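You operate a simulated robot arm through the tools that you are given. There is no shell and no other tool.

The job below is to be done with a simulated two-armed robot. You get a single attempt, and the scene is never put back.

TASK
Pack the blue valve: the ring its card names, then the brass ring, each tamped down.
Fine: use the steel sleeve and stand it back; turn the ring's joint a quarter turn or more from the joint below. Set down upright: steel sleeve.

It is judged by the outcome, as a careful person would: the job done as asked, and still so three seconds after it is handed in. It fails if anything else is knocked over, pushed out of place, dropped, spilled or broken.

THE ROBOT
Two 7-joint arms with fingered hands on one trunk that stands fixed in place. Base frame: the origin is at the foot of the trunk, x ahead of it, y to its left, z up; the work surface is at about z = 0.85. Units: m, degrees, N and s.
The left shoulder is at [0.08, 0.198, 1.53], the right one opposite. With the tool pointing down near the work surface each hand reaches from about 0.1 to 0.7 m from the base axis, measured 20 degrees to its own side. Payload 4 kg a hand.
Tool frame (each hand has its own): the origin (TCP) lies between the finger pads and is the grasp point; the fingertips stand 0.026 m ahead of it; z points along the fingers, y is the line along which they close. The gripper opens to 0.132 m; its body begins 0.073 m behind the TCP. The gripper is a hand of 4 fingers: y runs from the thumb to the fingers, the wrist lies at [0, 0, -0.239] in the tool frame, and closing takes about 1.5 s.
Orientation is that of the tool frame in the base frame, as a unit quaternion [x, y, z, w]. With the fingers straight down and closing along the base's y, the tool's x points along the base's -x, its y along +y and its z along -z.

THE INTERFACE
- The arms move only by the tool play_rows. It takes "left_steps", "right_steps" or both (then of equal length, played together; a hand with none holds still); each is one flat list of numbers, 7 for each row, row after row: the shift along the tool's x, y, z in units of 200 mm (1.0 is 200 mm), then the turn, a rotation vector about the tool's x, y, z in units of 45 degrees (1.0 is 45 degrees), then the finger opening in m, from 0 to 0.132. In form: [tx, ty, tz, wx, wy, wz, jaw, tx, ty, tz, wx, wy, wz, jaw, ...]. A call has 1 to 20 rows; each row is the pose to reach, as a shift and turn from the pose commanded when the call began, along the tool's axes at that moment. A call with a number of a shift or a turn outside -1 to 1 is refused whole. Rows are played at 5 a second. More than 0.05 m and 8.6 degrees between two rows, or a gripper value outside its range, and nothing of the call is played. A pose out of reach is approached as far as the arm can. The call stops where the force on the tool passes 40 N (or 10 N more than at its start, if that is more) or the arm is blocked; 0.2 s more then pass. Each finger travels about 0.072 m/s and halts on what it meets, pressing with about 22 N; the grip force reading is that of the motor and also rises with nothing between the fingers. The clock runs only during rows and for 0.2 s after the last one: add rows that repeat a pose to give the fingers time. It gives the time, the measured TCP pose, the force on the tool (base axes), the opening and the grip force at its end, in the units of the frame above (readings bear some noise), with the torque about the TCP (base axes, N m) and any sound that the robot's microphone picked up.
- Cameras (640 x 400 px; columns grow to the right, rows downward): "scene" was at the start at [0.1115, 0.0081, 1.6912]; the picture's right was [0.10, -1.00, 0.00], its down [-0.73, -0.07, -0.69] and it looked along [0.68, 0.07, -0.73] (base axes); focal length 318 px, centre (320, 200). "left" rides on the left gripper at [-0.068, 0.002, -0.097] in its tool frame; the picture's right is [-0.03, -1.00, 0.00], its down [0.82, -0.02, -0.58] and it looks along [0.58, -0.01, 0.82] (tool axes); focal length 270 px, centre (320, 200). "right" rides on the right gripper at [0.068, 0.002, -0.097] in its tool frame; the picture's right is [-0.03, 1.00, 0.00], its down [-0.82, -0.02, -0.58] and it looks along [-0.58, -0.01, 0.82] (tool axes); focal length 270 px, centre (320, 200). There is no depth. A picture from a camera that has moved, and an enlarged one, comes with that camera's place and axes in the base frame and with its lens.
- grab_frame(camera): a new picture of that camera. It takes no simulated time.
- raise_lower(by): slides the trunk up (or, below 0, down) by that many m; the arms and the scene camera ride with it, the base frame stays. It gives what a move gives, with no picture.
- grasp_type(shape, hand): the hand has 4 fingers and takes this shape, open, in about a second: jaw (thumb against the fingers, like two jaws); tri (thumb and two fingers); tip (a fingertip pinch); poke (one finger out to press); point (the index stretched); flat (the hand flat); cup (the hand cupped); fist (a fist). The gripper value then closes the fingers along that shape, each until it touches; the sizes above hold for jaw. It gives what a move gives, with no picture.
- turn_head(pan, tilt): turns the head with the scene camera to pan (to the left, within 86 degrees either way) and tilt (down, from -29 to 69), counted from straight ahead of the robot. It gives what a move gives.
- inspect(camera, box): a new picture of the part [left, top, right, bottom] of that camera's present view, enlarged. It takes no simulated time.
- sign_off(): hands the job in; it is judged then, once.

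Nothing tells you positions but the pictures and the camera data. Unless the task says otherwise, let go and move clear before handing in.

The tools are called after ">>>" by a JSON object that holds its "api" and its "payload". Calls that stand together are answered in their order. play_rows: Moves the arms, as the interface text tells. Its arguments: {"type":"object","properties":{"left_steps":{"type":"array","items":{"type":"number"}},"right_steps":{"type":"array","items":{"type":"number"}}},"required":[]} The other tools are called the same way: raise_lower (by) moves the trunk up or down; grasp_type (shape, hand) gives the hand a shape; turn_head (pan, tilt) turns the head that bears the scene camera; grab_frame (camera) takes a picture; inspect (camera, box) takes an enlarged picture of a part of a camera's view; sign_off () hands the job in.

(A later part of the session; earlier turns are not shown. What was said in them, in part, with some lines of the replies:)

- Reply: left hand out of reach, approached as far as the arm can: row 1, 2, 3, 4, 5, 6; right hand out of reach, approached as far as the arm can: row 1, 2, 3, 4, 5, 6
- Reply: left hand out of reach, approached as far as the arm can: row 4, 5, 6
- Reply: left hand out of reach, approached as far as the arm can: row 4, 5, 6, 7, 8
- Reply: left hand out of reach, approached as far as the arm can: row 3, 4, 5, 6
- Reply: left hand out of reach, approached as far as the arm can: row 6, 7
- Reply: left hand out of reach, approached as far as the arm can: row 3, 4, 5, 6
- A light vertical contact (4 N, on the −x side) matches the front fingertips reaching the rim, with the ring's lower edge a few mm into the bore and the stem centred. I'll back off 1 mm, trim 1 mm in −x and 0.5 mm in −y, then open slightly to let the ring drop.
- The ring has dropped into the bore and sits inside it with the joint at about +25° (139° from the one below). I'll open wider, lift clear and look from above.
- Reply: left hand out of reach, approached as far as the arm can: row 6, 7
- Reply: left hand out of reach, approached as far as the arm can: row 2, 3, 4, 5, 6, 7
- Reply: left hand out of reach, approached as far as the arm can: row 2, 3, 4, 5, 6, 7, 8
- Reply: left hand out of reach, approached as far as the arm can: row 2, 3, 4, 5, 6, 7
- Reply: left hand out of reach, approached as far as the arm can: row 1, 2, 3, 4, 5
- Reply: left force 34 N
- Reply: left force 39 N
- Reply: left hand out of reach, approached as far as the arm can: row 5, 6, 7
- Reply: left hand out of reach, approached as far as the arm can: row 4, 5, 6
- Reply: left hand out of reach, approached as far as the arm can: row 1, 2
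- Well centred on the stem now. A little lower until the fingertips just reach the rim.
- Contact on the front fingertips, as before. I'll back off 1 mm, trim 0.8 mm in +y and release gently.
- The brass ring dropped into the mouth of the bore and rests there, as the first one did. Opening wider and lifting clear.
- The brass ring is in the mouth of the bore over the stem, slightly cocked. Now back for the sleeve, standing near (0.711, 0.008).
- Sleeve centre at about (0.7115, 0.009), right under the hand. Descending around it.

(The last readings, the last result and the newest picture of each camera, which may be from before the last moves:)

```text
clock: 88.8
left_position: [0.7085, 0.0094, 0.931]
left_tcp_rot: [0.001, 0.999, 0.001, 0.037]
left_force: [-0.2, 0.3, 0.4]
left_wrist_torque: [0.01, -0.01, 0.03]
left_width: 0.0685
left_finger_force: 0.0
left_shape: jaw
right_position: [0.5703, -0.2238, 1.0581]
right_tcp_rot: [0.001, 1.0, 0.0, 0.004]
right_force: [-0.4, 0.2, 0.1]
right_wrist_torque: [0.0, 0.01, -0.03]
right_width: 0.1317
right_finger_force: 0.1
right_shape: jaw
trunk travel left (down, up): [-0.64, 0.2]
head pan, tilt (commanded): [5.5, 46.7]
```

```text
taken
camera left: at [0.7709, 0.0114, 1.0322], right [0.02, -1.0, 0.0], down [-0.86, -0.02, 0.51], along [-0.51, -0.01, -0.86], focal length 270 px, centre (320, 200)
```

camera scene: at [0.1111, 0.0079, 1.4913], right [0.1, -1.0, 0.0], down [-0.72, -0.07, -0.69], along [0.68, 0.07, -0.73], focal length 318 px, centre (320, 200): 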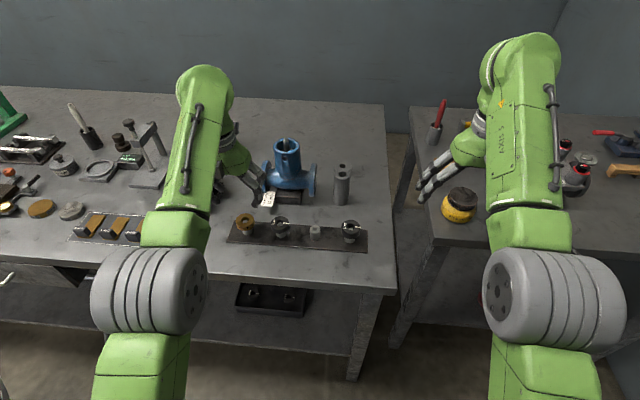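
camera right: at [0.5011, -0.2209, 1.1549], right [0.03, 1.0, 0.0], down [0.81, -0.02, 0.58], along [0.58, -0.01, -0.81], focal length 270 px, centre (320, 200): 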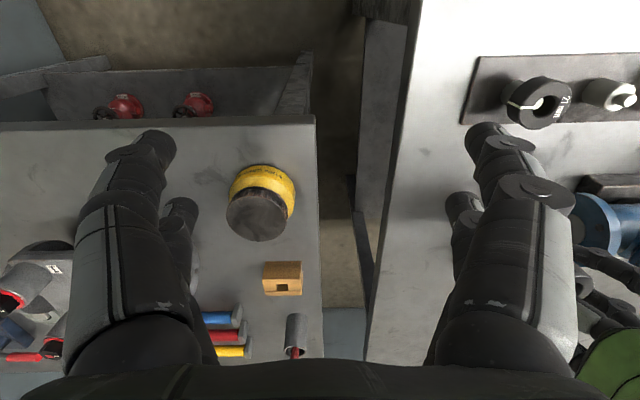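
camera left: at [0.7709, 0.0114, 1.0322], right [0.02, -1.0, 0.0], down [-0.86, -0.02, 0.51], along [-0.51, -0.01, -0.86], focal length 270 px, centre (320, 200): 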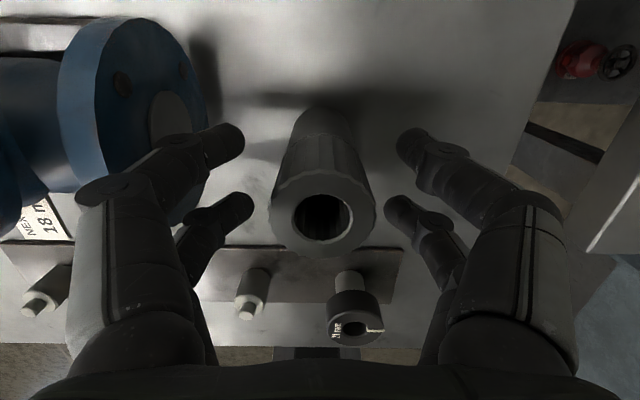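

>>> {"api": "play_rows", "payload": {"left_steps": [-0.01, 0, 0, 0, 0, 0, 0.068, -0.01, 0, 0, 0, 0, 0, 0.05, -0.01, 0, 0, 0, 0, 0, 0.035, -0.01, 0, 0, 0, 0, 0, 0.02, -0.01, 0, 0, 0, 0, 0, 0.01, -0.01, 0, 0, 0, 0, 0, 0.005, -0.01, 0, 0, 0, 0, 0, 0.005]}}

>>> {"api": "grab_frame", "payload": {"camera": "left"}}

>>> {"api": "inspect", "payload": {"camera": "scene", "box": [290, 110, 390, 220]}}

```text
clock: 90.3
left_position: [0.7098, 0.0105, 0.9296]
left_tcp_rot: [0.001, 0.999, 0.001, 0.037]
left_force: [0.2, 0.1, 0.4]
left_wrist_torque: [0.01, 0.0, -0.03]
left_width: 0.017
left_finger_force: 22.2
left_shape: jaw
right_position: [0.5697, -0.2223, 1.0577]
right_tcp_rot: [-0.001, 1.0, 0.0, 0.003]
right_force: [0.7, -0.1, 0.0]
right_wrist_torque: [0.0, 0.01, -0.02]
right_width: 0.1319
right_finger_force: 0.1
right_shape: jaw
trunk travel left (down, up): [-0.64, 0.2]
head pan, tilt (commanded): [5.5, 46.7]
```

```text
taken
camera left: at [0.773, 0.0115, 1.0317], right [0.02, -1.0, 0.0], down [-0.86, -0.02, 0.51], along [-0.51, -0.01, -0.86], focal length 270 px, centre (320, 200)
```

left: 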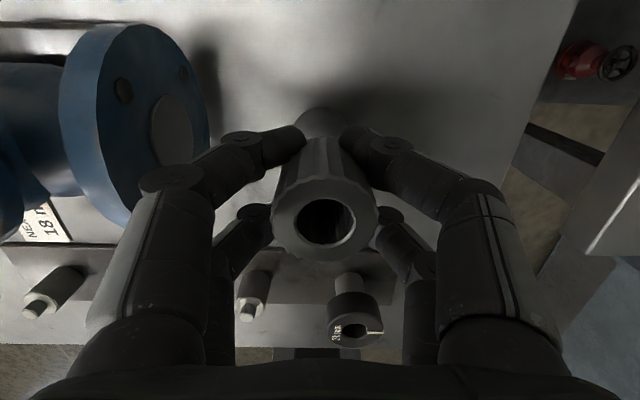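

```text
3.64 times, centred on (340, 165) of scene
camera zoom: at [0.112, 0.008, 1.4912], right [0.1, -1.0, 0.0], down [-0.73, -0.07, -0.68], along [0.68, 0.07, -0.73], focal length 1158 px, centre (247, 327)
```

zoom: 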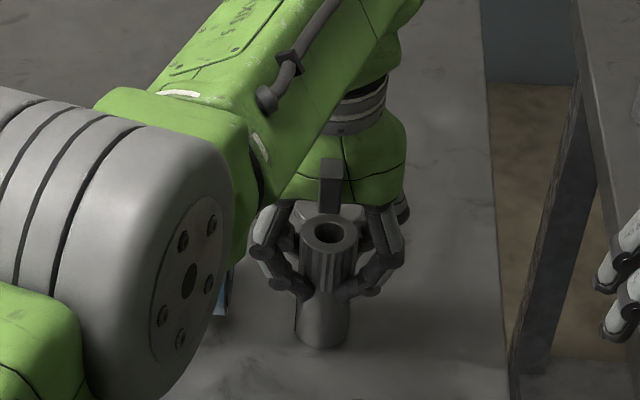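

A more centred grip this time. Lifting, then trunk up 0.1 as before.

>>> {"api": "play_rows", "payload": {"left_steps": [-0.004, 0, -0.05, 0, 0, 0, 0.0, -0.008, 0, -0.11, 0, 0, 0, 0.0, -0.013, 0, -0.18, 0, 0, 0, 0.0, -0.0187, 0, -0.25, 0, 0, 0, 0.0, -0.0187, 0, -0.25, 0, 0, 0, 0.0]}}

>>> {"api": "raise_lower", "payload": {"by": 0.1}}

>>> {"api": "inspect", "payload": {"camera": "scene", "box": [290, 110, 390, 220]}}

```text
clock: 91.5
left_position: [0.7107, 0.0101, 0.979]
left_tcp_rot: [0.0, 0.999, 0.001, 0.037]
left_force: [0.5, 0.2, -1.4]
left_wrist_torque: [0.03, 0.05, -0.02]
left_width: 0.0173
left_finger_force: 22.0
left_shape: jaw
right_position: [0.5694, -0.2235, 1.0569]
right_tcp_rot: [0.0, 1.0, 0.0, 0.003]
right_force: [0.8, 0.0, 0.5]
right_wrist_torque: [0.02, 0.0, -0.02]
right_width: 0.1318
right_finger_force: 0.1
right_shape: jaw
trunk travel left (down, up): [-0.64, 0.2]
head pan, tilt (commanded): [5.5, 46.7]
```

```text
clock: 92.9
left_position: [0.7105, 0.0102, 1.0806]
left_tcp_rot: [0.0, 0.999, 0.001, 0.038]
left_force: [0.1, -0.1, -2.7]
left_wrist_torque: [0.02, -0.01, 0.02]
left_width: 0.0171
left_finger_force: 22.9
left_shape: jaw
right_position: [0.5701, -0.2235, 1.1577]
right_tcp_rot: [0.0, 1.0, 0.0, 0.002]
right_force: [-0.6, 0.2, -0.4]
right_wrist_torque: [0.02, 0.02, 0.03]
right_width: 0.1319
right_finger_force: 0.0
right_shape: jaw
trunk travel left (down, up): [-0.74, 0.1]
head pan, tilt (commanded): [5.5, 46.7]
```

```text
3.64 times, centred on (340, 165) of scene
camera zoom: at [0.112, 0.008, 1.5911], right [0.1, -1.0, 0.0], down [-0.73, -0.07, -0.68], along [0.68, 0.07, -0.73], focal length 1158 px, centre (247, 327)
```

zoom: 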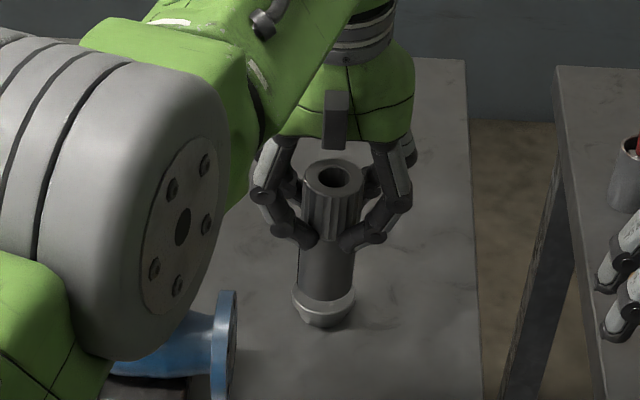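

>>> {"api": "play_rows", "payload": {"left_steps": [-0.007, 0, -0.09, 0, 0, 0, 0.0, -0.014, 0, -0.18, 0, 0, 0, 0.0, -0.0206, 0, -0.274, 0, 0, 0, 0.0, -0.0206, 0, -0.274, 0, 0, 0, 0.0]}}

>>> {"api": "play_rows", "payload": {"left_steps": [-0.01, 0.06, 0, 0, 0, 0, 0.0, -0.03, 0.18, 0, 0, 0, 0, 0.0, -0.05, 0.34, 0.002, 0, 0, 0, 0.0, -0.07, 0.5, 0.004, 0, 0, 0, 0.0, -0.085, 0.63, 0.006, 0, 0, 0, 0.0, -0.09, 0.7075, 0.0068, 0, 0, 0, 0.0, -0.09, 0.7075, 0.0068, 0, 0, 0, 0.0]}}

>>> {"api": "inspect", "payload": {"camera": "left", "box": [260, 60, 390, 190]}}

>>> {"api": "inspect", "payload": {"camera": "scene", "box": [260, 120, 340, 200]}}

```text
clock: 93.9
left_position: [0.7106, 0.0097, 1.1345]
left_tcp_rot: [0.001, 0.999, 0.001, 0.037]
left_force: [-0.3, 0.3, -2.4]
left_wrist_torque: [-0.03, -0.02, 0.02]
left_width: 0.0171
left_finger_force: 22.2
left_shape: jaw
right_position: [0.5699, -0.2229, 1.1572]
right_tcp_rot: [0.0, 1.0, 0.0, 0.003]
right_force: [-0.2, -0.2, 0.3]
right_wrist_torque: [0.02, 0.01, -0.01]
right_width: 0.1316
right_finger_force: 0.0
right_shape: jaw
trunk travel left (down, up): [-0.74, 0.1]
head pan, tilt (commanded): [5.5, 46.7]
```

```text
clock: 95.5
left_position: [0.7291, 0.1502, 1.1356]
left_tcp_rot: [0.002, 0.999, 0.001, 0.038]
left_force: [0.3, 0.4, -2.5]
left_wrist_torque: [-0.01, 0.0, -0.03]
left_width: 0.0171
left_finger_force: 22.2
left_shape: jaw
right_position: [0.5695, -0.2234, 1.1577]
right_tcp_rot: [0.0, 1.0, 0.0, 0.002]
right_force: [0.6, 0.3, -0.8]
right_wrist_torque: [-0.01, -0.03, -0.02]
right_width: 0.1317
right_finger_force: 0.1
right_shape: jaw
trunk travel left (down, up): [-0.74, 0.1]
head pan, tilt (commanded): [5.5, 46.7]
```

```text
3.08 times, centred on (325, 125) of left
camera zoom: at [0.7912, 0.1526, 1.2376], right [0.02, -1.0, 0.0], down [-0.86, -0.02, 0.51], along [-0.51, -0.01, -0.86], focal length 832 px, centre (305, 431)
```

zoom: 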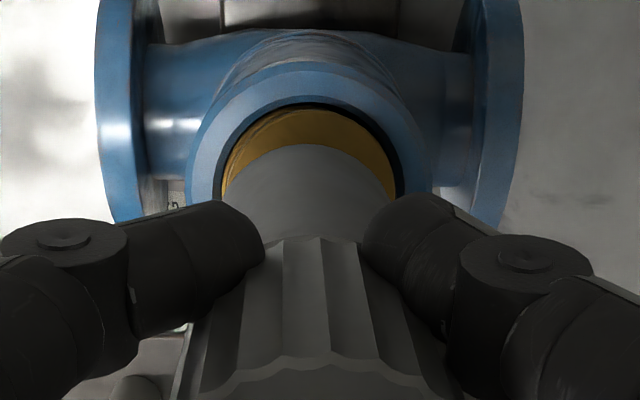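

```text
5.00 times, centred on (300, 160) of scene
camera zoom: at [0.112, 0.0078, 1.5912], right [0.1, -1.0, 0.0], down [-0.73, -0.07, -0.68], along [0.68, 0.07, -0.73], focal length 1592 px, centre (420, 400)
```

zoom: 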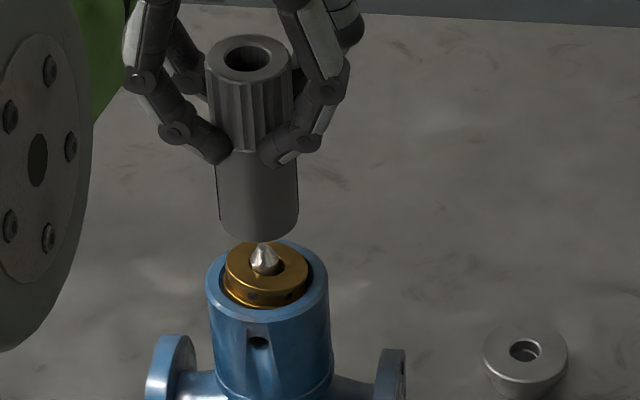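

Sleeve is within about 2 mm of the axis. Trimming −2 mm in x, −1 mm in y while lowering over the stem.

>>> {"api": "play_rows", "payload": {"left_steps": [0.01, -0.005, 0.0, 0, 0, 0, 0.0, 0.013, -0.005, 0.04, 0, 0, 0, 0.0, 0.016, -0.005, 0.08, 0, 0, 0, 0.0, 0.019, -0.005, 0.12, 0, 0, 0, 0.0, 0.0213, -0.005, 0.1487, 0, 0, 0, 0.0, 0.0213, -0.005, 0.1487, 0, 0, 0, 0.0]}}

>>> {"api": "inspect", "payload": {"camera": "left", "box": [260, 60, 390, 190]}}

>>> {"api": "inspect", "payload": {"camera": "scene", "box": [280, 140, 325, 190]}}

```text
clock: 96.9
left_position: [0.727, 0.1497, 1.1059]
left_tcp_rot: [0.0, 0.999, 0.001, 0.038]
left_force: [-0.2, 0.5, 0.7]
left_wrist_torque: [0.05, 0.07, 0.0]
left_width: 0.017
left_finger_force: 21.6
left_shape: jaw
right_position: [0.5703, -0.2233, 1.1577]
right_tcp_rot: [-0.001, 1.0, 0.0, 0.002]
right_force: [-0.7, 0.1, 0.4]
right_wrist_torque: [-0.02, -0.04, -0.01]
right_width: 0.132
right_finger_force: 0.0
right_shape: jaw
trunk travel left (down, up): [-0.74, 0.1]
head pan, tilt (commanded): [5.5, 46.7]
```

```text
3.08 times, centred on (325, 125) of left
camera zoom: at [0.7888, 0.1517, 1.2082], right [0.02, -1.0, 0.0], down [-0.86, -0.02, 0.51], along [-0.51, -0.01, -0.86], focal length 832 px, centre (305, 431)
```

zoom: 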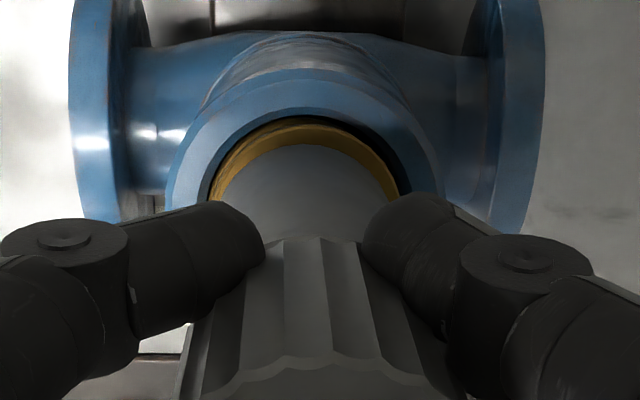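

```text
8.00 times, centred on (302, 165) of scene
camera zoom: at [0.1115, 0.0081, 1.5913], right [0.1, -1.0, 0.0], down [-0.73, -0.07, -0.69], along [0.68, 0.07, -0.73], focal length 2547 px, centre (460, 480)
```

zoom: 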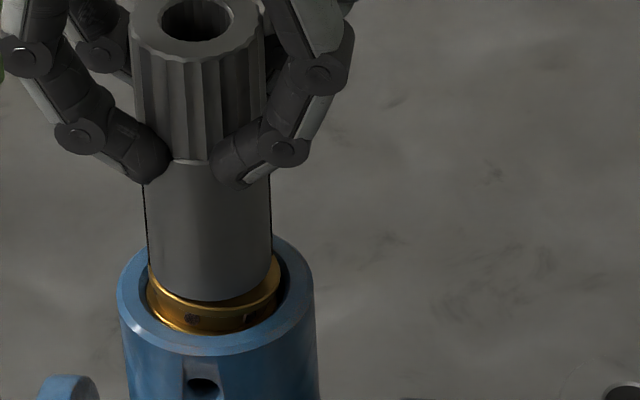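

The sleeve has met the brass ring, concentric enough. Pressing down in stages.

>>> {"api": "play_rows", "payload": {"left_steps": [0.0012, 0, 0.015, 0, 0, 0, 0.0, 0.0022, 0, 0.03, 0, 0, 0, 0.0, 0.0034, 0, 0.045, 0, 0, 0, 0.0, 0.0034, 0, 0.045, 0, 0, 0, 0.0]}}

>>> {"api": "inspect", "payload": {"camera": "scene", "box": [280, 140, 325, 190]}}

>>> {"api": "inspect", "payload": {"camera": "left", "box": [260, 60, 390, 190]}}

```text
clock: 97.9
left_position: [0.7268, 0.1503, 1.0959]
left_tcp_rot: [0.0, 0.999, 0.001, 0.038]
left_force: [0.8, 0.2, 0.0]
left_wrist_torque: [0.06, 0.0, 0.0]
left_width: 0.0168
left_finger_force: 21.6
left_shape: jaw
right_position: [0.5689, -0.2218, 1.1575]
right_tcp_rot: [0.0, 1.0, 0.0, 0.004]
right_force: [-0.6, 0.8, -0.4]
right_wrist_torque: [-0.06, 0.01, 0.02]
right_width: 0.1319
right_finger_force: 0.0
right_shape: jaw
trunk travel left (down, up): [-0.74, 0.1]
head pan, tilt (commanded): [5.5, 46.7]
```

```text
8.00 times, centred on (302, 165) of scene
camera zoom: at [0.1116, 0.0082, 1.5912], right [0.1, -1.0, 0.0], down [-0.73, -0.07, -0.69], along [0.68, 0.07, -0.73], focal length 2547 px, centre (460, 480)
```

zoom: 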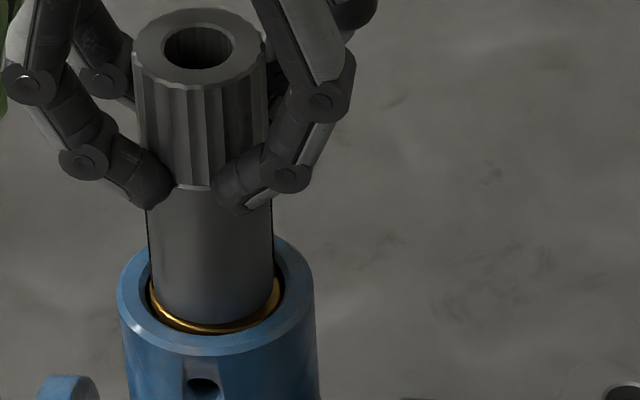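

```text
3.08 times, centred on (325, 125) of left
camera zoom: at [0.7884, 0.1516, 1.1982], right [0.02, -1.0, 0.0], down [-0.86, -0.02, 0.51], along [-0.51, -0.01, -0.86], focal length 832 px, centre (305, 431)
```

zoom: 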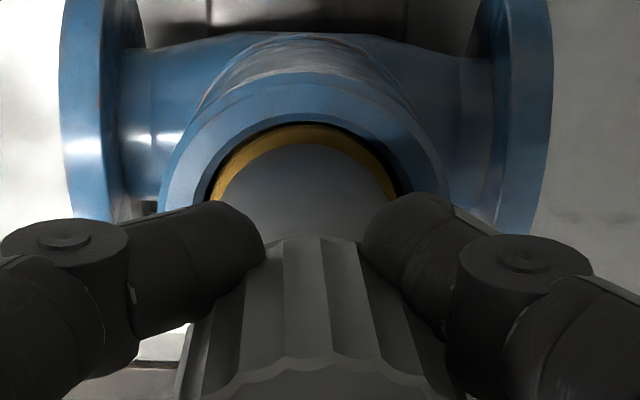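

The brass ring levelled and is going in. Pressing on until it seats.

>>> {"api": "play_rows", "payload": {"left_steps": [0.0012, 0, 0.015, 0, 0, 0, 0.0, 0.0022, 0, 0.03, 0, 0, 0, 0.0, 0.0034, 0, 0.045, 0, 0, 0, 0.0, 0.0034, 0, 0.045, 0, 0, 0, 0.0]}}

>>> {"api": "inspect", "payload": {"camera": "scene", "box": [280, 140, 325, 190]}}

```text
clock: 98.9
left_position: [0.7271, 0.149, 1.0873]
left_tcp_rot: [0.002, 0.999, 0.001, 0.039]
left_force: [0.4, 1.4, 1.1]
left_wrist_torque: [0.12, 0.1, 0.0]
left_width: 0.0171
left_finger_force: 22.0
left_shape: jaw
right_position: [0.5693, -0.2222, 1.1587]
right_tcp_rot: [0.0, 1.0, 0.0, 0.003]
right_force: [0.2, 0.5, 0.0]
right_wrist_torque: [-0.02, 0.0, 0.01]
right_width: 0.1318
right_finger_force: 0.0
right_shape: jaw
trunk travel left (down, up): [-0.74, 0.1]
head pan, tilt (commanded): [5.5, 46.7]
```

```text
8.00 times, centred on (302, 165) of scene
camera zoom: at [0.1114, 0.0082, 1.5912], right [0.1, -1.0, 0.0], down [-0.72, -0.07, -0.69], along [0.68, 0.07, -0.73], focal length 2547 px, centre (460, 480)
```

zoom: 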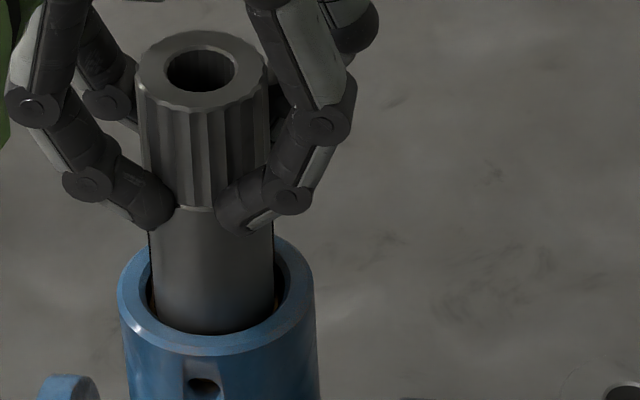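

>>> {"api": "play_rows", "payload": {"left_steps": [0.0012, 0, 0.015, 0, 0, 0, 0.0, 0.0022, 0, 0.03, 0, 0, 0, 0.0, 0.0022, 0, 0.03, 0, 0, 0, 0.0]}}

>>> {"api": "inspect", "payload": {"camera": "scene", "box": [280, 140, 325, 190]}}

```text
clock: 99.7
left_position: [0.7258, 0.15, 1.0852]
left_tcp_rot: [0.0, 0.999, 0.001, 0.042]
left_force: [1.7, 3.3, 17.8]
left_wrist_torque: [0.1, 0.05, -0.01]
left_width: 0.0168
left_finger_force: 21.8
left_shape: jaw
right_position: [0.5691, -0.2235, 1.1587]
right_tcp_rot: [0.0, 1.0, 0.001, 0.003]
right_force: [0.3, -0.7, -1.1]
right_wrist_torque: [-0.02, 0.02, 0.01]
right_width: 0.1318
right_finger_force: 0.1
right_shape: jaw
trunk travel left (down, up): [-0.74, 0.1]
head pan, tilt (commanded): [5.5, 46.7]
```

```text
8.00 times, centred on (302, 165) of scene
camera zoom: at [0.1082, 0.0082, 1.5917], right [0.1, -1.0, 0.0], down [-0.72, -0.07, -0.69], along [0.68, 0.07, -0.73], focal length 2547 px, centre (460, 480)
```

zoom: 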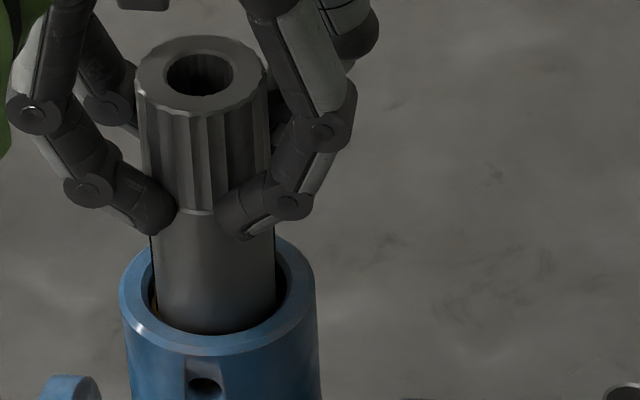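

The force is climbing at TCP z 1.085, where I'd expect the brass ring to seat. Pressing up to nearly 38 N to tamp it.

>>> {"api": "play_rows", "payload": {"left_steps": [0.0008, 0, 0.01, 0, 0, 0, 0.0, 0.0015, 0, 0.021, 0, 0, 0, 0.0, 0.0015, 0, 0.021, 0, 0, 0, 0.0, 0.0015, 0, 0.021, 0, 0, 0, 0.0]}}

>>> {"api": "inspect", "payload": {"camera": "scene", "box": [280, 140, 325, 190]}}

>>> {"api": "inspect", "payload": {"camera": "left", "box": [260, 60, 390, 190]}}

```text
clock: 100.7
left_position: [0.7253, 0.1497, 1.0854]
left_tcp_rot: [0.0, 0.999, 0.001, 0.044]
left_force: [5.4, 4.8, 34.9]
left_wrist_torque: [0.16, -0.05, -0.02]
left_width: 0.0175
left_finger_force: 21.8
left_shape: jaw
right_position: [0.565, -0.2226, 1.1607]
right_tcp_rot: [0.0, 1.0, 0.0, 0.004]
right_force: [0.5, 0.4, 0.0]
right_wrist_torque: [-0.03, -0.02, 0.02]
right_width: 0.1322
right_finger_force: 0.0
right_shape: jaw
trunk travel left (down, up): [-0.74, 0.1]
head pan, tilt (commanded): [5.5, 46.7]
```

```text
8.00 times, centred on (302, 165) of scene
camera zoom: at [0.1052, 0.0081, 1.5918], right [0.1, -1.0, 0.0], down [-0.72, -0.07, -0.69], along [0.69, 0.07, -0.73], focal length 2547 px, centre (460, 480)
```

zoom: 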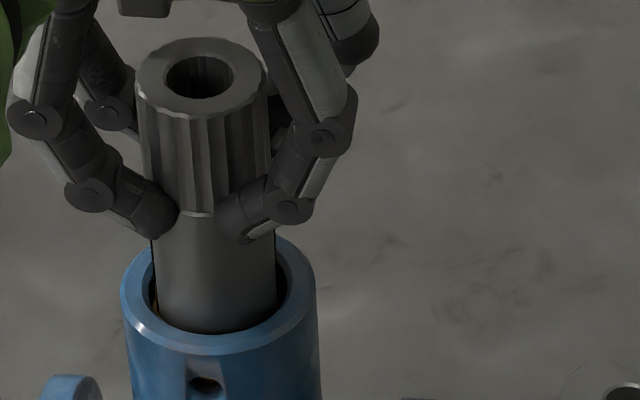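

```text
3.08 times, centred on (325, 125) of left
camera zoom: at [0.7853, 0.1518, 1.1874], right [0.02, -1.0, 0.0], down [-0.86, -0.02, 0.5], along [-0.5, -0.01, -0.86], focal length 832 px, centre (305, 431)
```

zoom: 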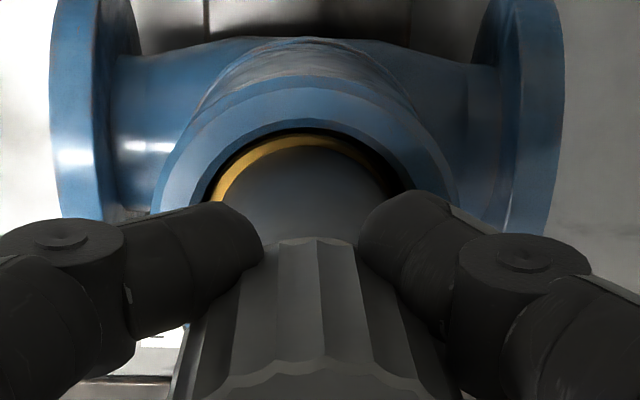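

Held 35 N without further movement. I'll lift the sleeve clear of the stem and look at how the brass ring sits.

>>> {"api": "play_rows", "payload": {"left_steps": [-0.003, 0, -0.04, 0, 0, 0, 0.0, -0.007, 0, -0.09, 0, 0, 0, 0.0, -0.012, 0, -0.16, 0, 0, 0, 0.0, -0.017, 0, -0.23, 0, 0, 0, 0.0, -0.022, 0, -0.3, 0, 0, 0, 0.0, -0.022, 0, -0.3, 0, 0, 0, 0.0]}}

>>> {"api": "inspect", "payload": {"camera": "scene", "box": [280, 140, 325, 190]}}

>>> {"api": "inspect", "payload": {"camera": "left", "box": [260, 60, 390, 190]}}

```text
clock: 102.1
left_position: [0.7265, 0.1506, 1.1355]
left_tcp_rot: [0.001, 0.999, 0.0, 0.037]
left_force: [1.0, -0.5, -1.7]
left_wrist_torque: [-0.01, 0.05, -0.01]
left_width: 0.0172
left_finger_force: 22.2
left_shape: jaw
right_position: [0.5699, -0.2229, 1.1578]
right_tcp_rot: [0.0, 1.0, 0.001, 0.003]
right_force: [-0.2, -0.2, -0.1]
right_wrist_torque: [0.01, 0.0, -0.01]
right_width: 0.132
right_finger_force: 0.0
right_shape: jaw
trunk travel left (down, up): [-0.74, 0.1]
head pan, tilt (commanded): [5.5, 46.7]
```

```text
8.00 times, centred on (302, 165) of scene
camera zoom: at [0.1122, 0.008, 1.5911], right [0.1, -1.0, 0.0], down [-0.73, -0.07, -0.68], along [0.68, 0.07, -0.73], focal length 2547 px, centre (460, 480)
```

zoom: 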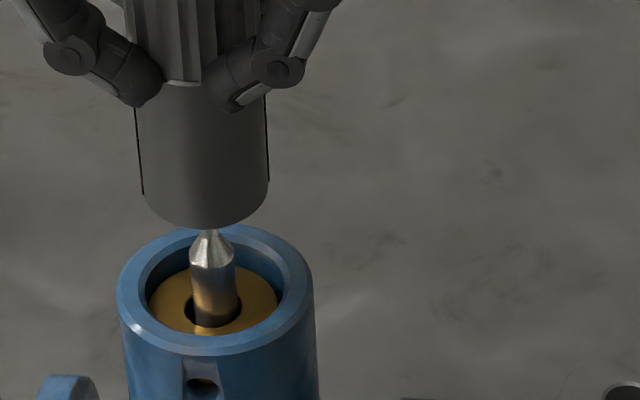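

```text
3.08 times, centred on (325, 125) of left
camera zoom: at [0.7891, 0.1515, 1.2381], right [0.02, -1.0, 0.0], down [-0.86, -0.02, 0.52], along [-0.52, -0.01, -0.86], focal length 832 px, centre (305, 431)
```

zoom: 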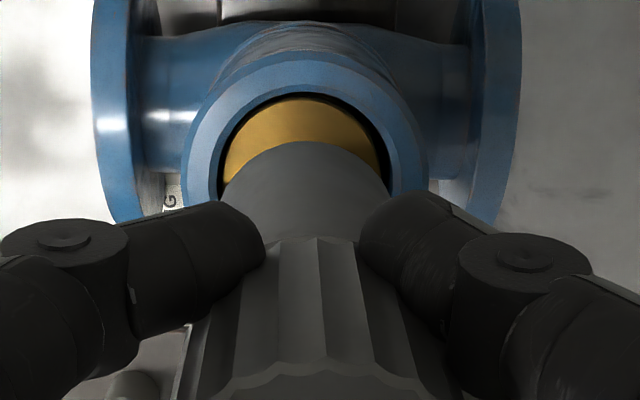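

>>> {"api": "inspect", "payload": {"camera": "scene", "box": [291, 165, 323, 188]}}

>>> {"api": "inspect", "payload": {"camera": "left", "box": [290, 80, 360, 130]}}

```text
16.00 times, centred on (307, 176) of scene
camera zoom: at [0.1122, 0.008, 1.5911], right [0.1, -1.0, 0.0], down [-0.73, -0.07, -0.68], along [0.68, 0.07, -0.73], focal length 5093 px, centre (528, 576)
```

zoom: 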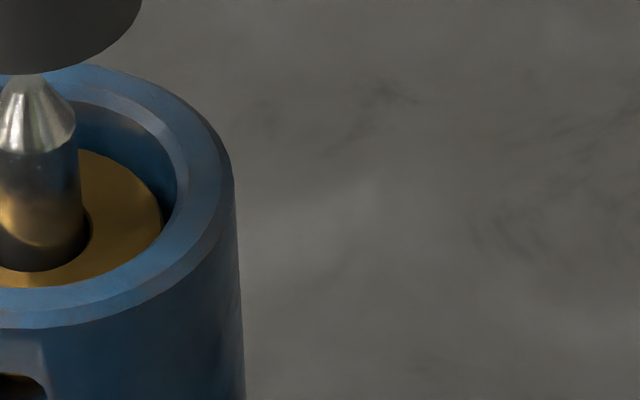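

```text
8.00 times, centred on (325, 105) of left
camera zoom: at [0.7891, 0.1515, 1.2381], right [0.02, -1.0, 0.0], down [-0.86, -0.02, 0.52], along [-0.52, -0.01, -0.86], focal length 2162 px, centre (280, 960)
```

zoom: 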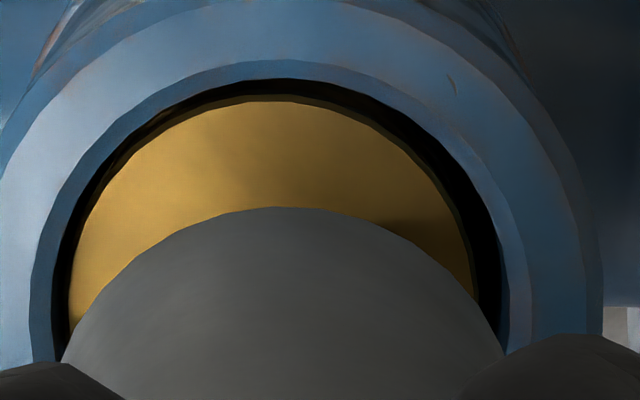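

>>> {"api": "inspect", "payload": {"camera": "scene", "box": [275, 160, 317, 190]}}

```text
13.33 times, centred on (296, 175) of scene
camera zoom: at [0.1122, 0.008, 1.5911], right [0.1, -1.0, 0.0], down [-0.73, -0.07, -0.68], along [0.68, 0.07, -0.73], focal length 4244 px, centre (640, 533)
```

zoom: 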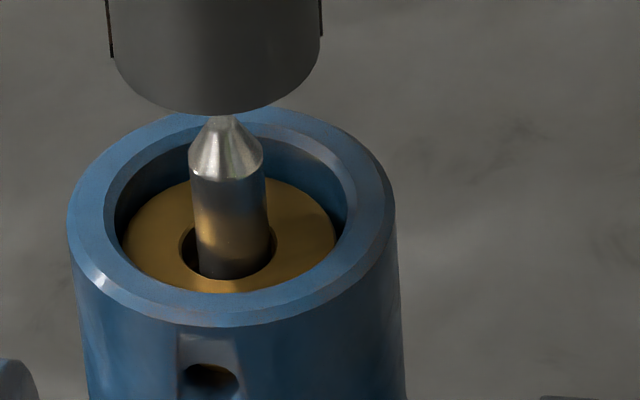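

The brass ring lies level about 9 mm below the rim, consistent with resting on the 18 mm ring; both are tamped. Now I'll take the sleeve back to its spot.

>>> {"api": "play_rows", "payload": {"left_steps": [0.0, -0.06, -0.02, 0, 0, 0, 0.0, 0.01, -0.2, -0.02, 0, 0, 0, 0.0, 0.02, -0.36, -0.02, 0, 0, 0, 0.0, 0.035, -0.52, -0.02, 0, 0, 0, 0.0, 0.05, -0.66, -0.02, 0, 0, 0, 0.0, 0.0575, -0.72, -0.015, 0, 0, 0, 0.0, 0.0575, -0.72, -0.015, 0, 0, 0, 0.0]}}

>>> {"api": "raise_lower", "payload": {"by": -0.1}}

>>> {"api": "inspect", "payload": {"camera": "scene", "box": [290, 110, 390, 220]}}

>>> {"api": "grab_frame", "payload": {"camera": "left"}}

```text
clock: 103.7
left_position: [0.7151, 0.007, 1.1392]
left_tcp_rot: [0.001, 0.999, 0.001, 0.039]
left_force: [-0.4, -0.9, -1.8]
left_wrist_torque: [0.02, -0.02, -0.01]
left_width: 0.0172
left_finger_force: 21.6
left_shape: jaw
right_position: [0.5693, -0.2232, 1.1572]
right_tcp_rot: [0.0, 1.0, -0.001, 0.002]
right_force: [-0.2, -0.1, -0.6]
right_wrist_torque: [-0.01, 0.01, -0.01]
right_width: 0.1319
right_finger_force: 0.1
right_shape: jaw
trunk travel left (down, up): [-0.74, 0.1]
head pan, tilt (commanded): [5.5, 46.7]
```

```text
clock: 105.0
left_position: [0.7142, 0.006, 1.0381]
left_tcp_rot: [0.0, 0.999, 0.002, 0.04]
left_force: [0.4, 0.0, -2.1]
left_wrist_torque: [0.01, 0.0, 0.02]
left_width: 0.0172
left_finger_force: 22.5
left_shape: jaw
right_position: [0.5708, -0.2228, 1.057]
right_tcp_rot: [-0.001, 1.0, 0.0, 0.002]
right_force: [0.3, 1.2, 0.3]
right_wrist_torque: [0.05, 0.03, 0.0]
right_width: 0.132
right_finger_force: 0.0
right_shape: jaw
trunk travel left (down, up): [-0.64, 0.2]
head pan, tilt (commanded): [5.5, 46.7]
```

```text
3.64 times, centred on (340, 165) of scene
camera zoom: at [0.1119, 0.0081, 1.4912], right [0.1, -1.0, 0.0], down [-0.73, -0.07, -0.68], along [0.68, 0.07, -0.73], focal length 1158 px, centre (247, 327)
```

zoom: 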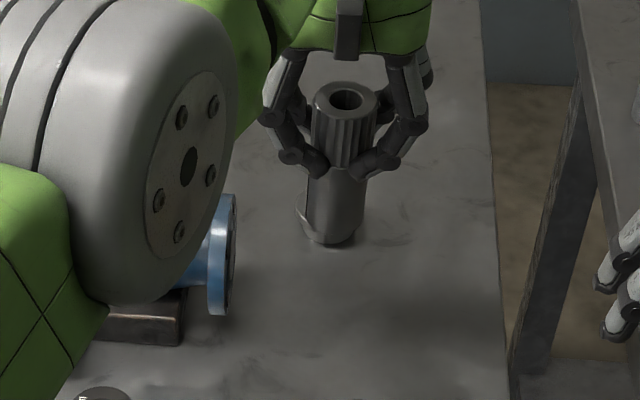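

```text
taken
camera left: at [0.7766, 0.0076, 1.1413], right [0.02, -1.0, 0.0], down [-0.86, -0.02, 0.51], along [-0.51, -0.01, -0.86], focal length 270 px, centre (320, 200)
```

left: 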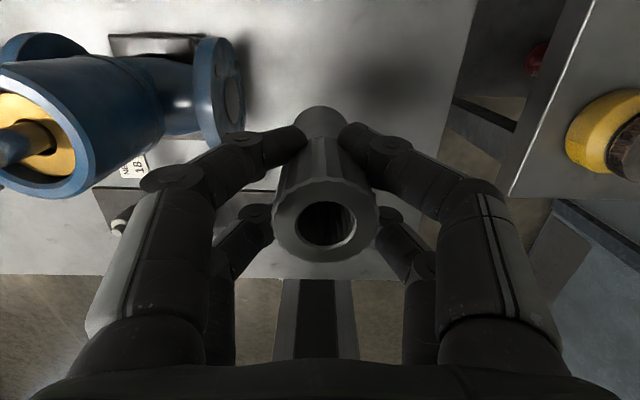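

Lowering the sleeve toward the table.

>>> {"api": "play_rows", "payload": {"left_steps": [0.008, 0, 0.1, 0, 0, 0, 0.0, 0.017, 0, 0.22, 0, 0, 0, 0.0, 0.025, 0, 0.34, 0, 0, 0, 0.0, 0.033, 0, 0.44, 0, 0, 0, 0.0, 0.037, 0, 0.49, 0, 0, 0, 0.0, 0.037, 0, 0.49, 0, 0, 0, 0.0]}}

>>> {"api": "inspect", "payload": {"camera": "scene", "box": [290, 110, 390, 220]}}

```text
clock: 106.4
left_position: [0.7156, 0.0063, 0.9403]
left_tcp_rot: [0.001, 0.999, 0.001, 0.04]
left_force: [-0.1, 0.2, -1.7]
left_wrist_torque: [0.02, -0.02, -0.01]
left_width: 0.0169
left_finger_force: 22.3
left_shape: jaw
right_position: [0.5696, -0.2239, 1.0581]
right_tcp_rot: [0.0, 1.0, 0.0, 0.002]
right_force: [0.3, -1.2, -0.1]
right_wrist_torque: [0.0, -0.02, -0.02]
right_width: 0.1319
right_finger_force: 0.0
right_shape: jaw
trunk travel left (down, up): [-0.64, 0.2]
head pan, tilt (commanded): [5.5, 46.7]
```

```text
3.64 times, centred on (340, 165) of scene
camera zoom: at [0.1117, 0.008, 1.4912], right [0.1, -1.0, 0.0], down [-0.73, -0.07, -0.69], along [0.68, 0.07, -0.73], focal length 1158 px, centre (247, 327)
```

zoom: 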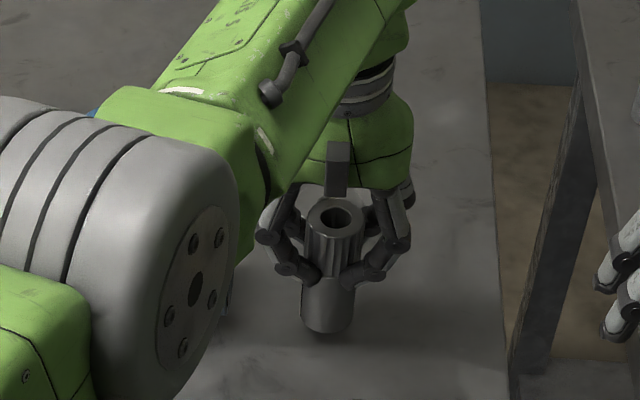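

>>> {"api": "play_rows", "payload": {"left_steps": [0.0012, 0, 0.015, 0, 0, 0, 0.0, 0.0024, 0, 0.032, 0, 0, 0, 0.0, 0.0035, 0, 0.046, 0, 0, 0, 0.0, 0.0035, 0, 0.046, 0, 0, 0, 0.0]}}

```text
clock: 107.4
left_position: [0.7143, 0.0062, 0.9312]
left_tcp_rot: [0.002, 0.999, 0.001, 0.04]
left_force: [0.3, -0.2, -1.7]
left_wrist_torque: [-0.01, -0.02, -0.02]
left_width: 0.017
left_finger_force: 22.3
left_shape: jaw
right_position: [0.5699, -0.2228, 1.0563]
right_tcp_rot: [0.001, 1.0, 0.0, 0.002]
right_force: [-0.5, 0.2, -0.5]
right_wrist_torque: [-0.03, 0.03, 0.0]
right_width: 0.1319
right_finger_force: 0.3
right_shape: jaw
trunk travel left (down, up): [-0.64, 0.2]
head pan, tilt (commanded): [5.5, 46.7]
```

>>> {"api": "play_rows", "payload": {"left_steps": [0.0005, 0, 0.007, 0, 0, 0, 0.0, 0.001, 0, 0.014, 0, 0, 0, 0.0, 0.001, 0, 0.014, 0, 0, 0, 0.0]}}

```text
clock: 108.2
left_position: [0.7148, 0.007, 0.9298]
left_tcp_rot: [0.002, 0.999, 0.002, 0.04]
left_force: [1.0, 0.5, 1.6]
left_wrist_torque: [0.02, 0.05, -0.01]
left_width: 0.017
left_finger_force: 21.7
left_shape: jaw
right_position: [0.5697, -0.2231, 1.0569]
right_tcp_rot: [0.0, 1.0, 0.0, 0.003]
right_force: [0.1, -0.6, 0.2]
right_wrist_torque: [0.02, -0.01, -0.03]
right_width: 0.1317
right_finger_force: 0.1
right_shape: jaw
trunk travel left (down, up): [-0.64, 0.2]
head pan, tilt (commanded): [5.5, 46.7]
```

>>> {"api": "play_rows", "payload": {"left_steps": [0.0004, 0, 0.005, 0, 0, 0, 0.0, 0.0006, 0, 0.009, 0, 0, 0, 0.0, 0.0006, 0, 0.009, 0, 0, 0, 0.0]}}

>>> {"api": "inspect", "payload": {"camera": "scene", "box": [290, 110, 390, 220]}}

```text
clock: 109.0
left_position: [0.7134, 0.0065, 0.9284]
left_tcp_rot: [0.002, 0.999, 0.001, 0.042]
left_force: [1.9, 1.8, 9.7]
left_wrist_torque: [0.01, 0.01, -0.05]
left_width: 0.0171
left_finger_force: 21.9
left_shape: jaw
right_position: [0.5691, -0.222, 1.0583]
right_tcp_rot: [-0.001, 1.0, 0.0, 0.003]
right_force: [-0.1, -0.5, -0.6]
right_wrist_torque: [0.02, 0.02, 0.03]
right_width: 0.1319
right_finger_force: 0.0
right_shape: jaw
trunk travel left (down, up): [-0.64, 0.2]
head pan, tilt (commanded): [5.5, 46.7]
```

```text
3.64 times, centred on (340, 165) of scene
camera zoom: at [0.1103, 0.0083, 1.4914], right [0.1, -1.0, 0.0], down [-0.72, -0.07, -0.69], along [0.68, 0.07, -0.73], focal length 1158 px, centre (247, 327)
```

zoom: 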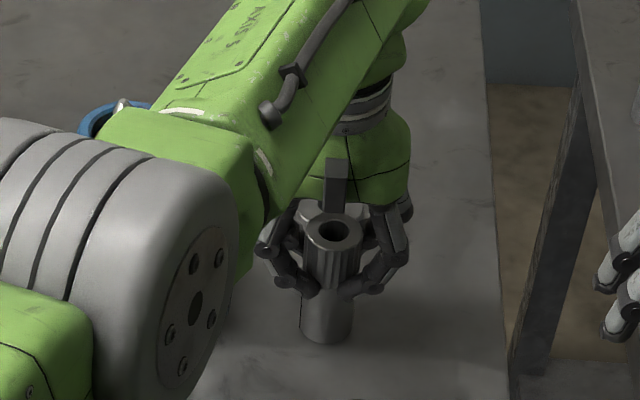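

The sleeve is flat on the table (about 11 N, almost no torque). Easing off and opening gently.

>>> {"api": "play_rows", "payload": {"left_steps": [-0.0006, 0, -0.009, 0, 0, 0, 0.0, -0.0006, 0, -0.009, 0, 0, 0, 0.022, -0.0006, 0, -0.009, 0, 0, 0, 0.032, -0.0006, 0, -0.009, 0, 0, 0, 0.045, -0.0006, 0, -0.009, 0, 0, 0, 0.06, -0.0006, 0, -0.009, 0, 0, 0, 0.068, -0.0006, 0, -0.009, 0, 0, 0, 0.068]}}

>>> {"api": "grab_frame", "payload": {"camera": "left"}}

>>> {"api": "inspect", "payload": {"camera": "scene", "box": [290, 110, 390, 220]}}

```text
clock: 110.6
left_position: [0.7132, 0.0066, 0.9299]
left_tcp_rot: [0.002, 0.999, 0.001, 0.04]
left_force: [0.0, -0.2, 0.6]
left_wrist_torque: [-0.03, 0.01, 0.01]
left_width: 0.0675
left_finger_force: 0.0
left_shape: jaw
right_position: [0.5694, -0.2233, 1.0579]
right_tcp_rot: [0.0, 1.0, 0.0, 0.002]
right_force: [-0.2, 0.3, -0.2]
right_wrist_torque: [0.01, 0.01, -0.01]
right_width: 0.132
right_finger_force: 0.0
right_shape: jaw
trunk travel left (down, up): [-0.64, 0.2]
head pan, tilt (commanded): [5.5, 46.7]
```

```text
taken
camera left: at [0.7751, 0.0082, 1.0315], right [0.02, -1.0, 0.0], down [-0.86, -0.02, 0.51], along [-0.51, -0.01, -0.86], focal length 270 px, centre (320, 200)
```

left: 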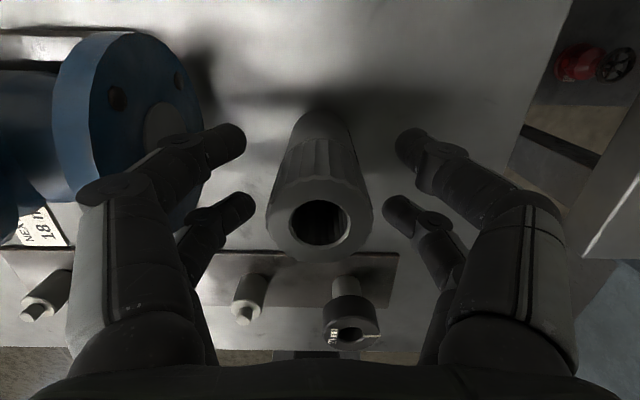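

```text
3.64 times, centred on (340, 165) of scene
camera zoom: at [0.1115, 0.008, 1.4912], right [0.1, -1.0, 0.0], down [-0.73, -0.07, -0.69], along [0.68, 0.07, -0.73], focal length 1158 px, centre (247, 327)
```

zoom: 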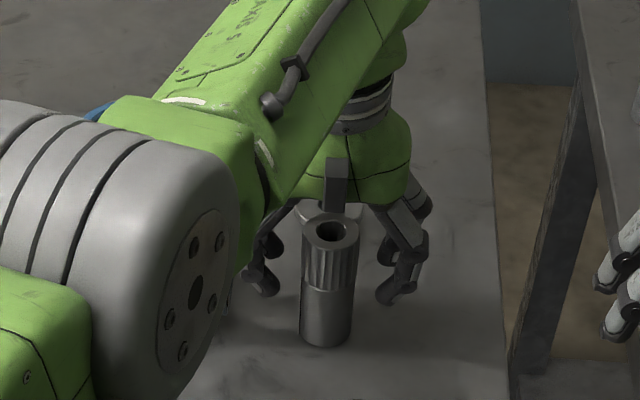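

The sleeve stands upright within about 5 mm of where it began. Lifting straight up off it.

>>> {"api": "play_rows", "payload": {"left_steps": [-0.002, 0, -0.03, 0, 0, 0, 0.07, -0.008, 0, -0.12, 0, 0, 0, 0.07, -0.019, 0, -0.25, 0, 0, 0, 0.07, -0.028, 0, -0.38, 0, 0, 0, 0.07, -0.037, 0, -0.4987, 0, 0, 0, 0.07, -0.037, 0, -0.4987, 0, 0, 0, 0.07]}}

>>> {"api": "play_rows", "payload": {"left_steps": [0.05, 0, -0.06, 0, 0, 0, 0.07, 0.18, 0.05, -0.1, 0, 0, 0, 0.07, 0.32, 0.15, -0.11, 0, 0, 0, 0.07, 0.43, 0.32, -0.11, 0, 0, 0, 0.07, 0.5, 0.52, -0.11, 0, 0, 0, 0.07, 0.53, 0.74, -0.1, 0, 0, 0, 0.07, 0.55, 0.94, -0.09, 0, 0, 0, 0.07, 0.55, 1.0, -0.09, 0, 0, 0, 0.07, 0.55, 1.0, -0.09, 0, 0, 0, 0.07]}}

>>> {"api": "grab_frame", "payload": {"camera": "scene"}}

```text
clock: 112.0
left_position: [0.7137, 0.006, 1.028]
left_tcp_rot: [0.001, 0.999, 0.002, 0.04]
left_force: [1.1, -0.1, 0.2]
left_wrist_torque: [0.0, 0.02, -0.02]
left_width: 0.0693
left_finger_force: 0.0
left_shape: jaw
right_position: [0.5692, -0.2228, 1.0568]
right_tcp_rot: [0.0, 1.0, 0.001, 0.003]
right_force: [-0.3, 0.2, 0.7]
right_wrist_torque: [0.05, 0.0, 0.01]
right_width: 0.1319
right_finger_force: 0.0
right_shape: jaw
trunk travel left (down, up): [-0.64, 0.2]
head pan, tilt (commanded): [5.5, 46.7]
```

```text
clock: 114.0
left_position: [0.7081, 0.1945, 1.1595]
left_tcp_rot: [0.002, 0.999, 0.002, 0.037]
left_force: [-0.5, 0.3, 0.0]
left_wrist_torque: [0.02, -0.01, 0.01]
left_width: 0.0701
left_finger_force: 0.0
left_shape: jaw
left hand out of reach, approached as far as the arm can: row 2, 3, 4, 5, 6, 7, 8, 9
right_position: [0.5714, -0.2249, 1.0566]
right_tcp_rot: [0.0, 1.0, 0.001, 0.003]
right_force: [-0.4, -0.2, 0.0]
right_wrist_torque: [0.03, -0.01, -0.07]
right_width: 0.1321
right_finger_force: 0.0
right_shape: jaw
trunk travel left (down, up): [-0.64, 0.2]
head pan, tilt (commanded): [5.5, 46.7]
```

```text
taken
camera scene: at [0.1121, 0.006, 1.4912], right [0.1, -1.0, 0.0], down [-0.73, -0.07, -0.68], along [0.68, 0.07, -0.73], focal length 318 px, centre (320, 200)
```

scene: 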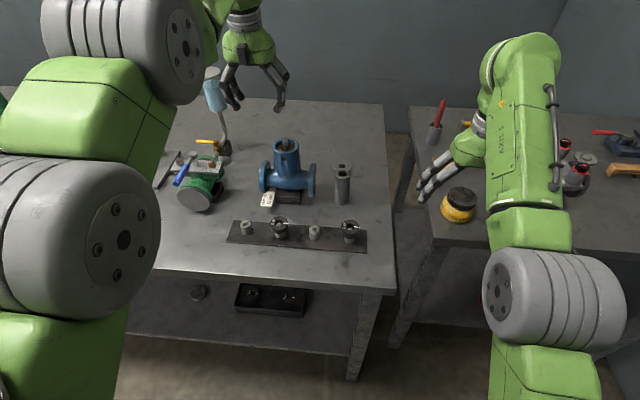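

The arm took an odd, higher route (flagged out of reach) and ended over the far side of the valve; no contact force was felt. I'll check that nothing was disturbed.

>>> {"api": "inspect", "payload": {"camera": "scene", "box": [220, 120, 380, 260]}}

>>> {"api": "grab_frame", "payload": {"camera": "left"}}

>>> {"api": "inspect", "payload": {"camera": "scene", "box": [265, 130, 325, 180]}}

```text
2.86 times, centred on (300, 190) of scene
camera zoom: at [0.1121, 0.006, 1.4912], right [0.1, -1.0, 0.0], down [-0.73, -0.07, -0.68], along [0.68, 0.07, -0.73], focal length 910 px, centre (377, 229)
```

zoom: 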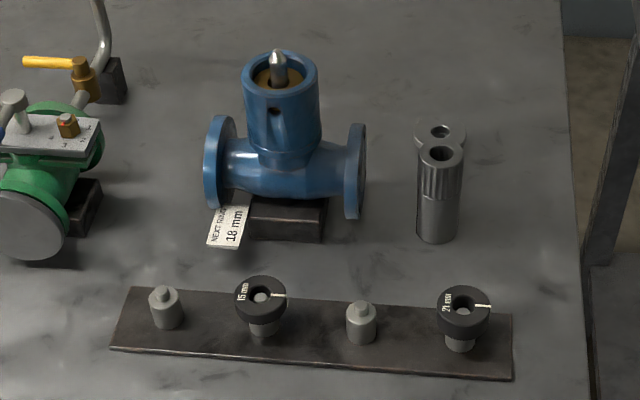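

```text
taken
camera left: at [0.7693, 0.1951, 1.261], right [0.02, -1.0, 0.0], down [-0.86, -0.02, 0.51], along [-0.51, -0.01, -0.86], focal length 270 px, centre (320, 200)
```

left: 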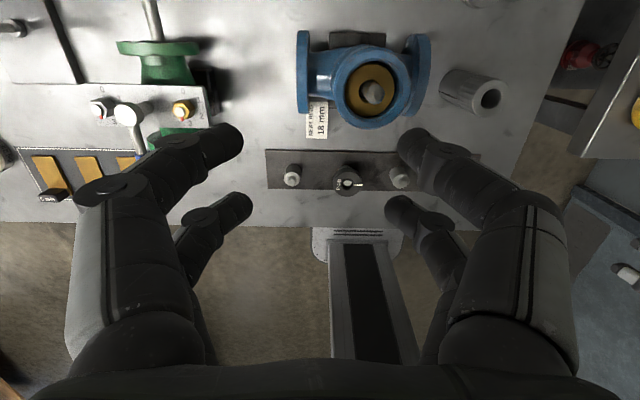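

```text
8.00 times, centred on (295, 155) of scene
camera zoom: at [0.1121, 0.006, 1.4912], right [0.1, -1.0, 0.0], down [-0.73, -0.07, -0.68], along [0.68, 0.07, -0.73], focal length 2547 px, centre (520, 560)
```

zoom: 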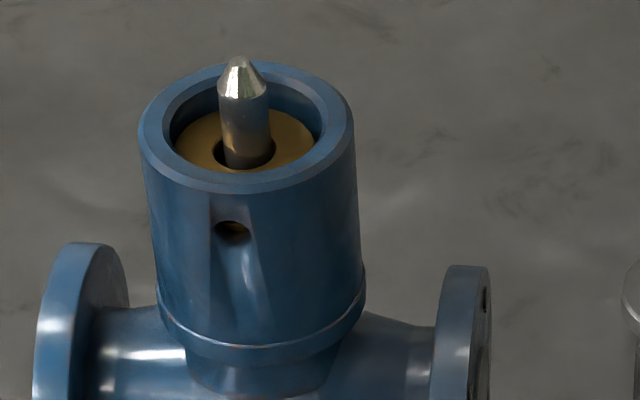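

Everything is in place: valve, card, tray, sleeve upright. A closer look at the brass ring and sleeve from the wrist camera.

>>> {"api": "inspect", "payload": {"camera": "left", "box": [325, 40, 425, 135]}}

>>> {"api": "inspect", "payload": {"camera": "left", "box": [420, 50, 530, 130]}}

```text
4.21 times, centred on (375, 88) of left
camera zoom: at [0.7693, 0.1951, 1.261], right [0.02, -1.0, 0.0], down [-0.86, -0.02, 0.51], along [-0.51, -0.01, -0.86], focal length 1138 px, centre (88, 674)
```

zoom: 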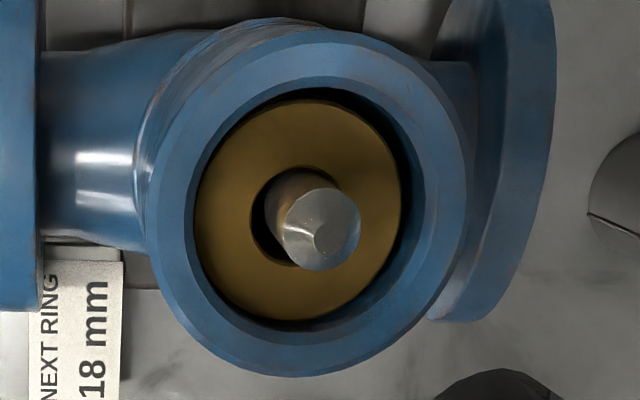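

```text
5.00 times, centred on (475, 90) of left
camera zoom: at [0.7693, 0.1951, 1.261], right [0.02, -1.0, 0.0], down [-0.86, -0.02, 0.51], along [-0.51, -0.01, -0.86], focal length 1351 px, centre (-455, 750)
```

zoom: 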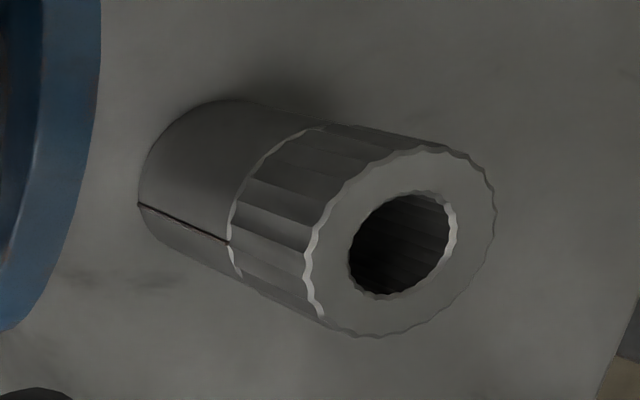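

Both rings are in and level, and the sleeve stands clear. I'll raise the trunk to take both hands well clear before handing in.

>>> {"api": "raise_lower", "payload": {"by": 0.15}}

>>> {"api": "grab_frame", "payload": {"camera": "scene"}}

>>> {"api": "inspect", "payload": {"camera": "scene", "box": [220, 140, 380, 280]}}

```text
clock: 115.8
left_position: [0.707, 0.1962, 1.3077]
left_tcp_rot: [0.0, 0.999, 0.002, 0.038]
left_force: [-0.3, -0.5, 0.5]
left_wrist_torque: [-0.03, 0.02, 0.0]
left_width: 0.0699
left_finger_force: 0.1
left_shape: jaw
right_position: [0.5693, -0.2229, 1.2062]
right_tcp_rot: [0.001, 1.0, 0.0, 0.002]
right_force: [0.3, -0.3, -0.8]
right_wrist_torque: [0.0, -0.01, -0.01]
right_width: 0.1319
right_finger_force: 0.1
right_shape: jaw
trunk travel left (down, up): [-0.79, 0.05]
head pan, tilt (commanded): [5.5, 46.7]
```

```text
taken
camera scene: at [0.1118, 0.0079, 1.6411], right [0.1, -1.0, 0.0], down [-0.73, -0.07, -0.69], along [0.68, 0.07, -0.73], focal length 318 px, centre (320, 200)
```

scene: 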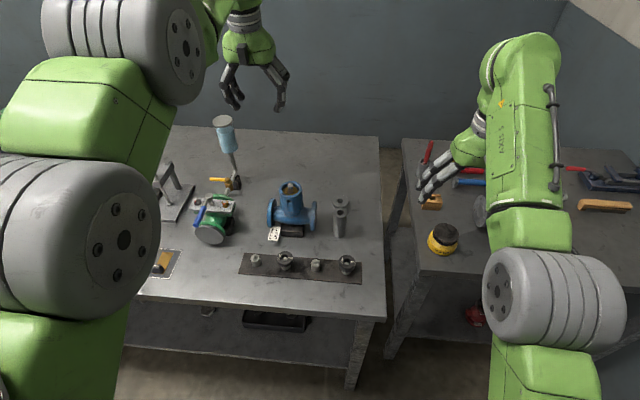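

```text
2.86 times, centred on (300, 210) of scene
camera zoom: at [0.1118, 0.0079, 1.6411], right [0.1, -1.0, 0.0], down [-0.73, -0.07, -0.69], along [0.68, 0.07, -0.73], focal length 910 px, centre (377, 171)
```

zoom: 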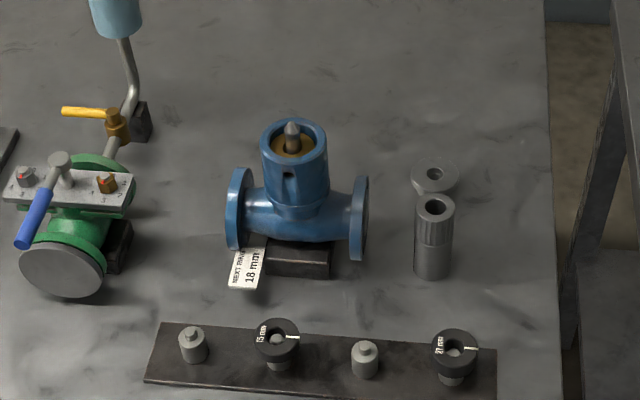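

The 18 mm ring and the brass ring are packed and tamped in the blue valve. The sleeve stands upright by the gland, the other rings and the card are undisturbed, and both hands are clear. Handing in.

>>> {"api": "sign_off", "payload": {}}

```text
The job is handed in.
```

The blue valve is packed with the 18 mm ring its card names and then the brass ring, both tamped down with the steel sleeve. I've handed the job in, and no result has come back yet.

- **18 mm ring:** it lies flat in the bore, and it held a 38 N press without moving. Its joint is about 145° from the joint below, well past the quarter turn you asked for.
- **Brass ring:** it lies level about 9 mm below the rim and held a 35 N press. The two seating heights differ by about 16 mm, which matches the brass ring's height, so I take it to be resting on the 18 mm ring.
- **Sleeve:** it stands upright about 5 mm from where it started.
- **Everything else:** the valve, card, tray and the two unused rings look undisturbed in the final pictures.

When I backed the arm away at the end, it took a higher route than planned over the valve. I felt no contact, and the pictures taken right after showed nothing moved.
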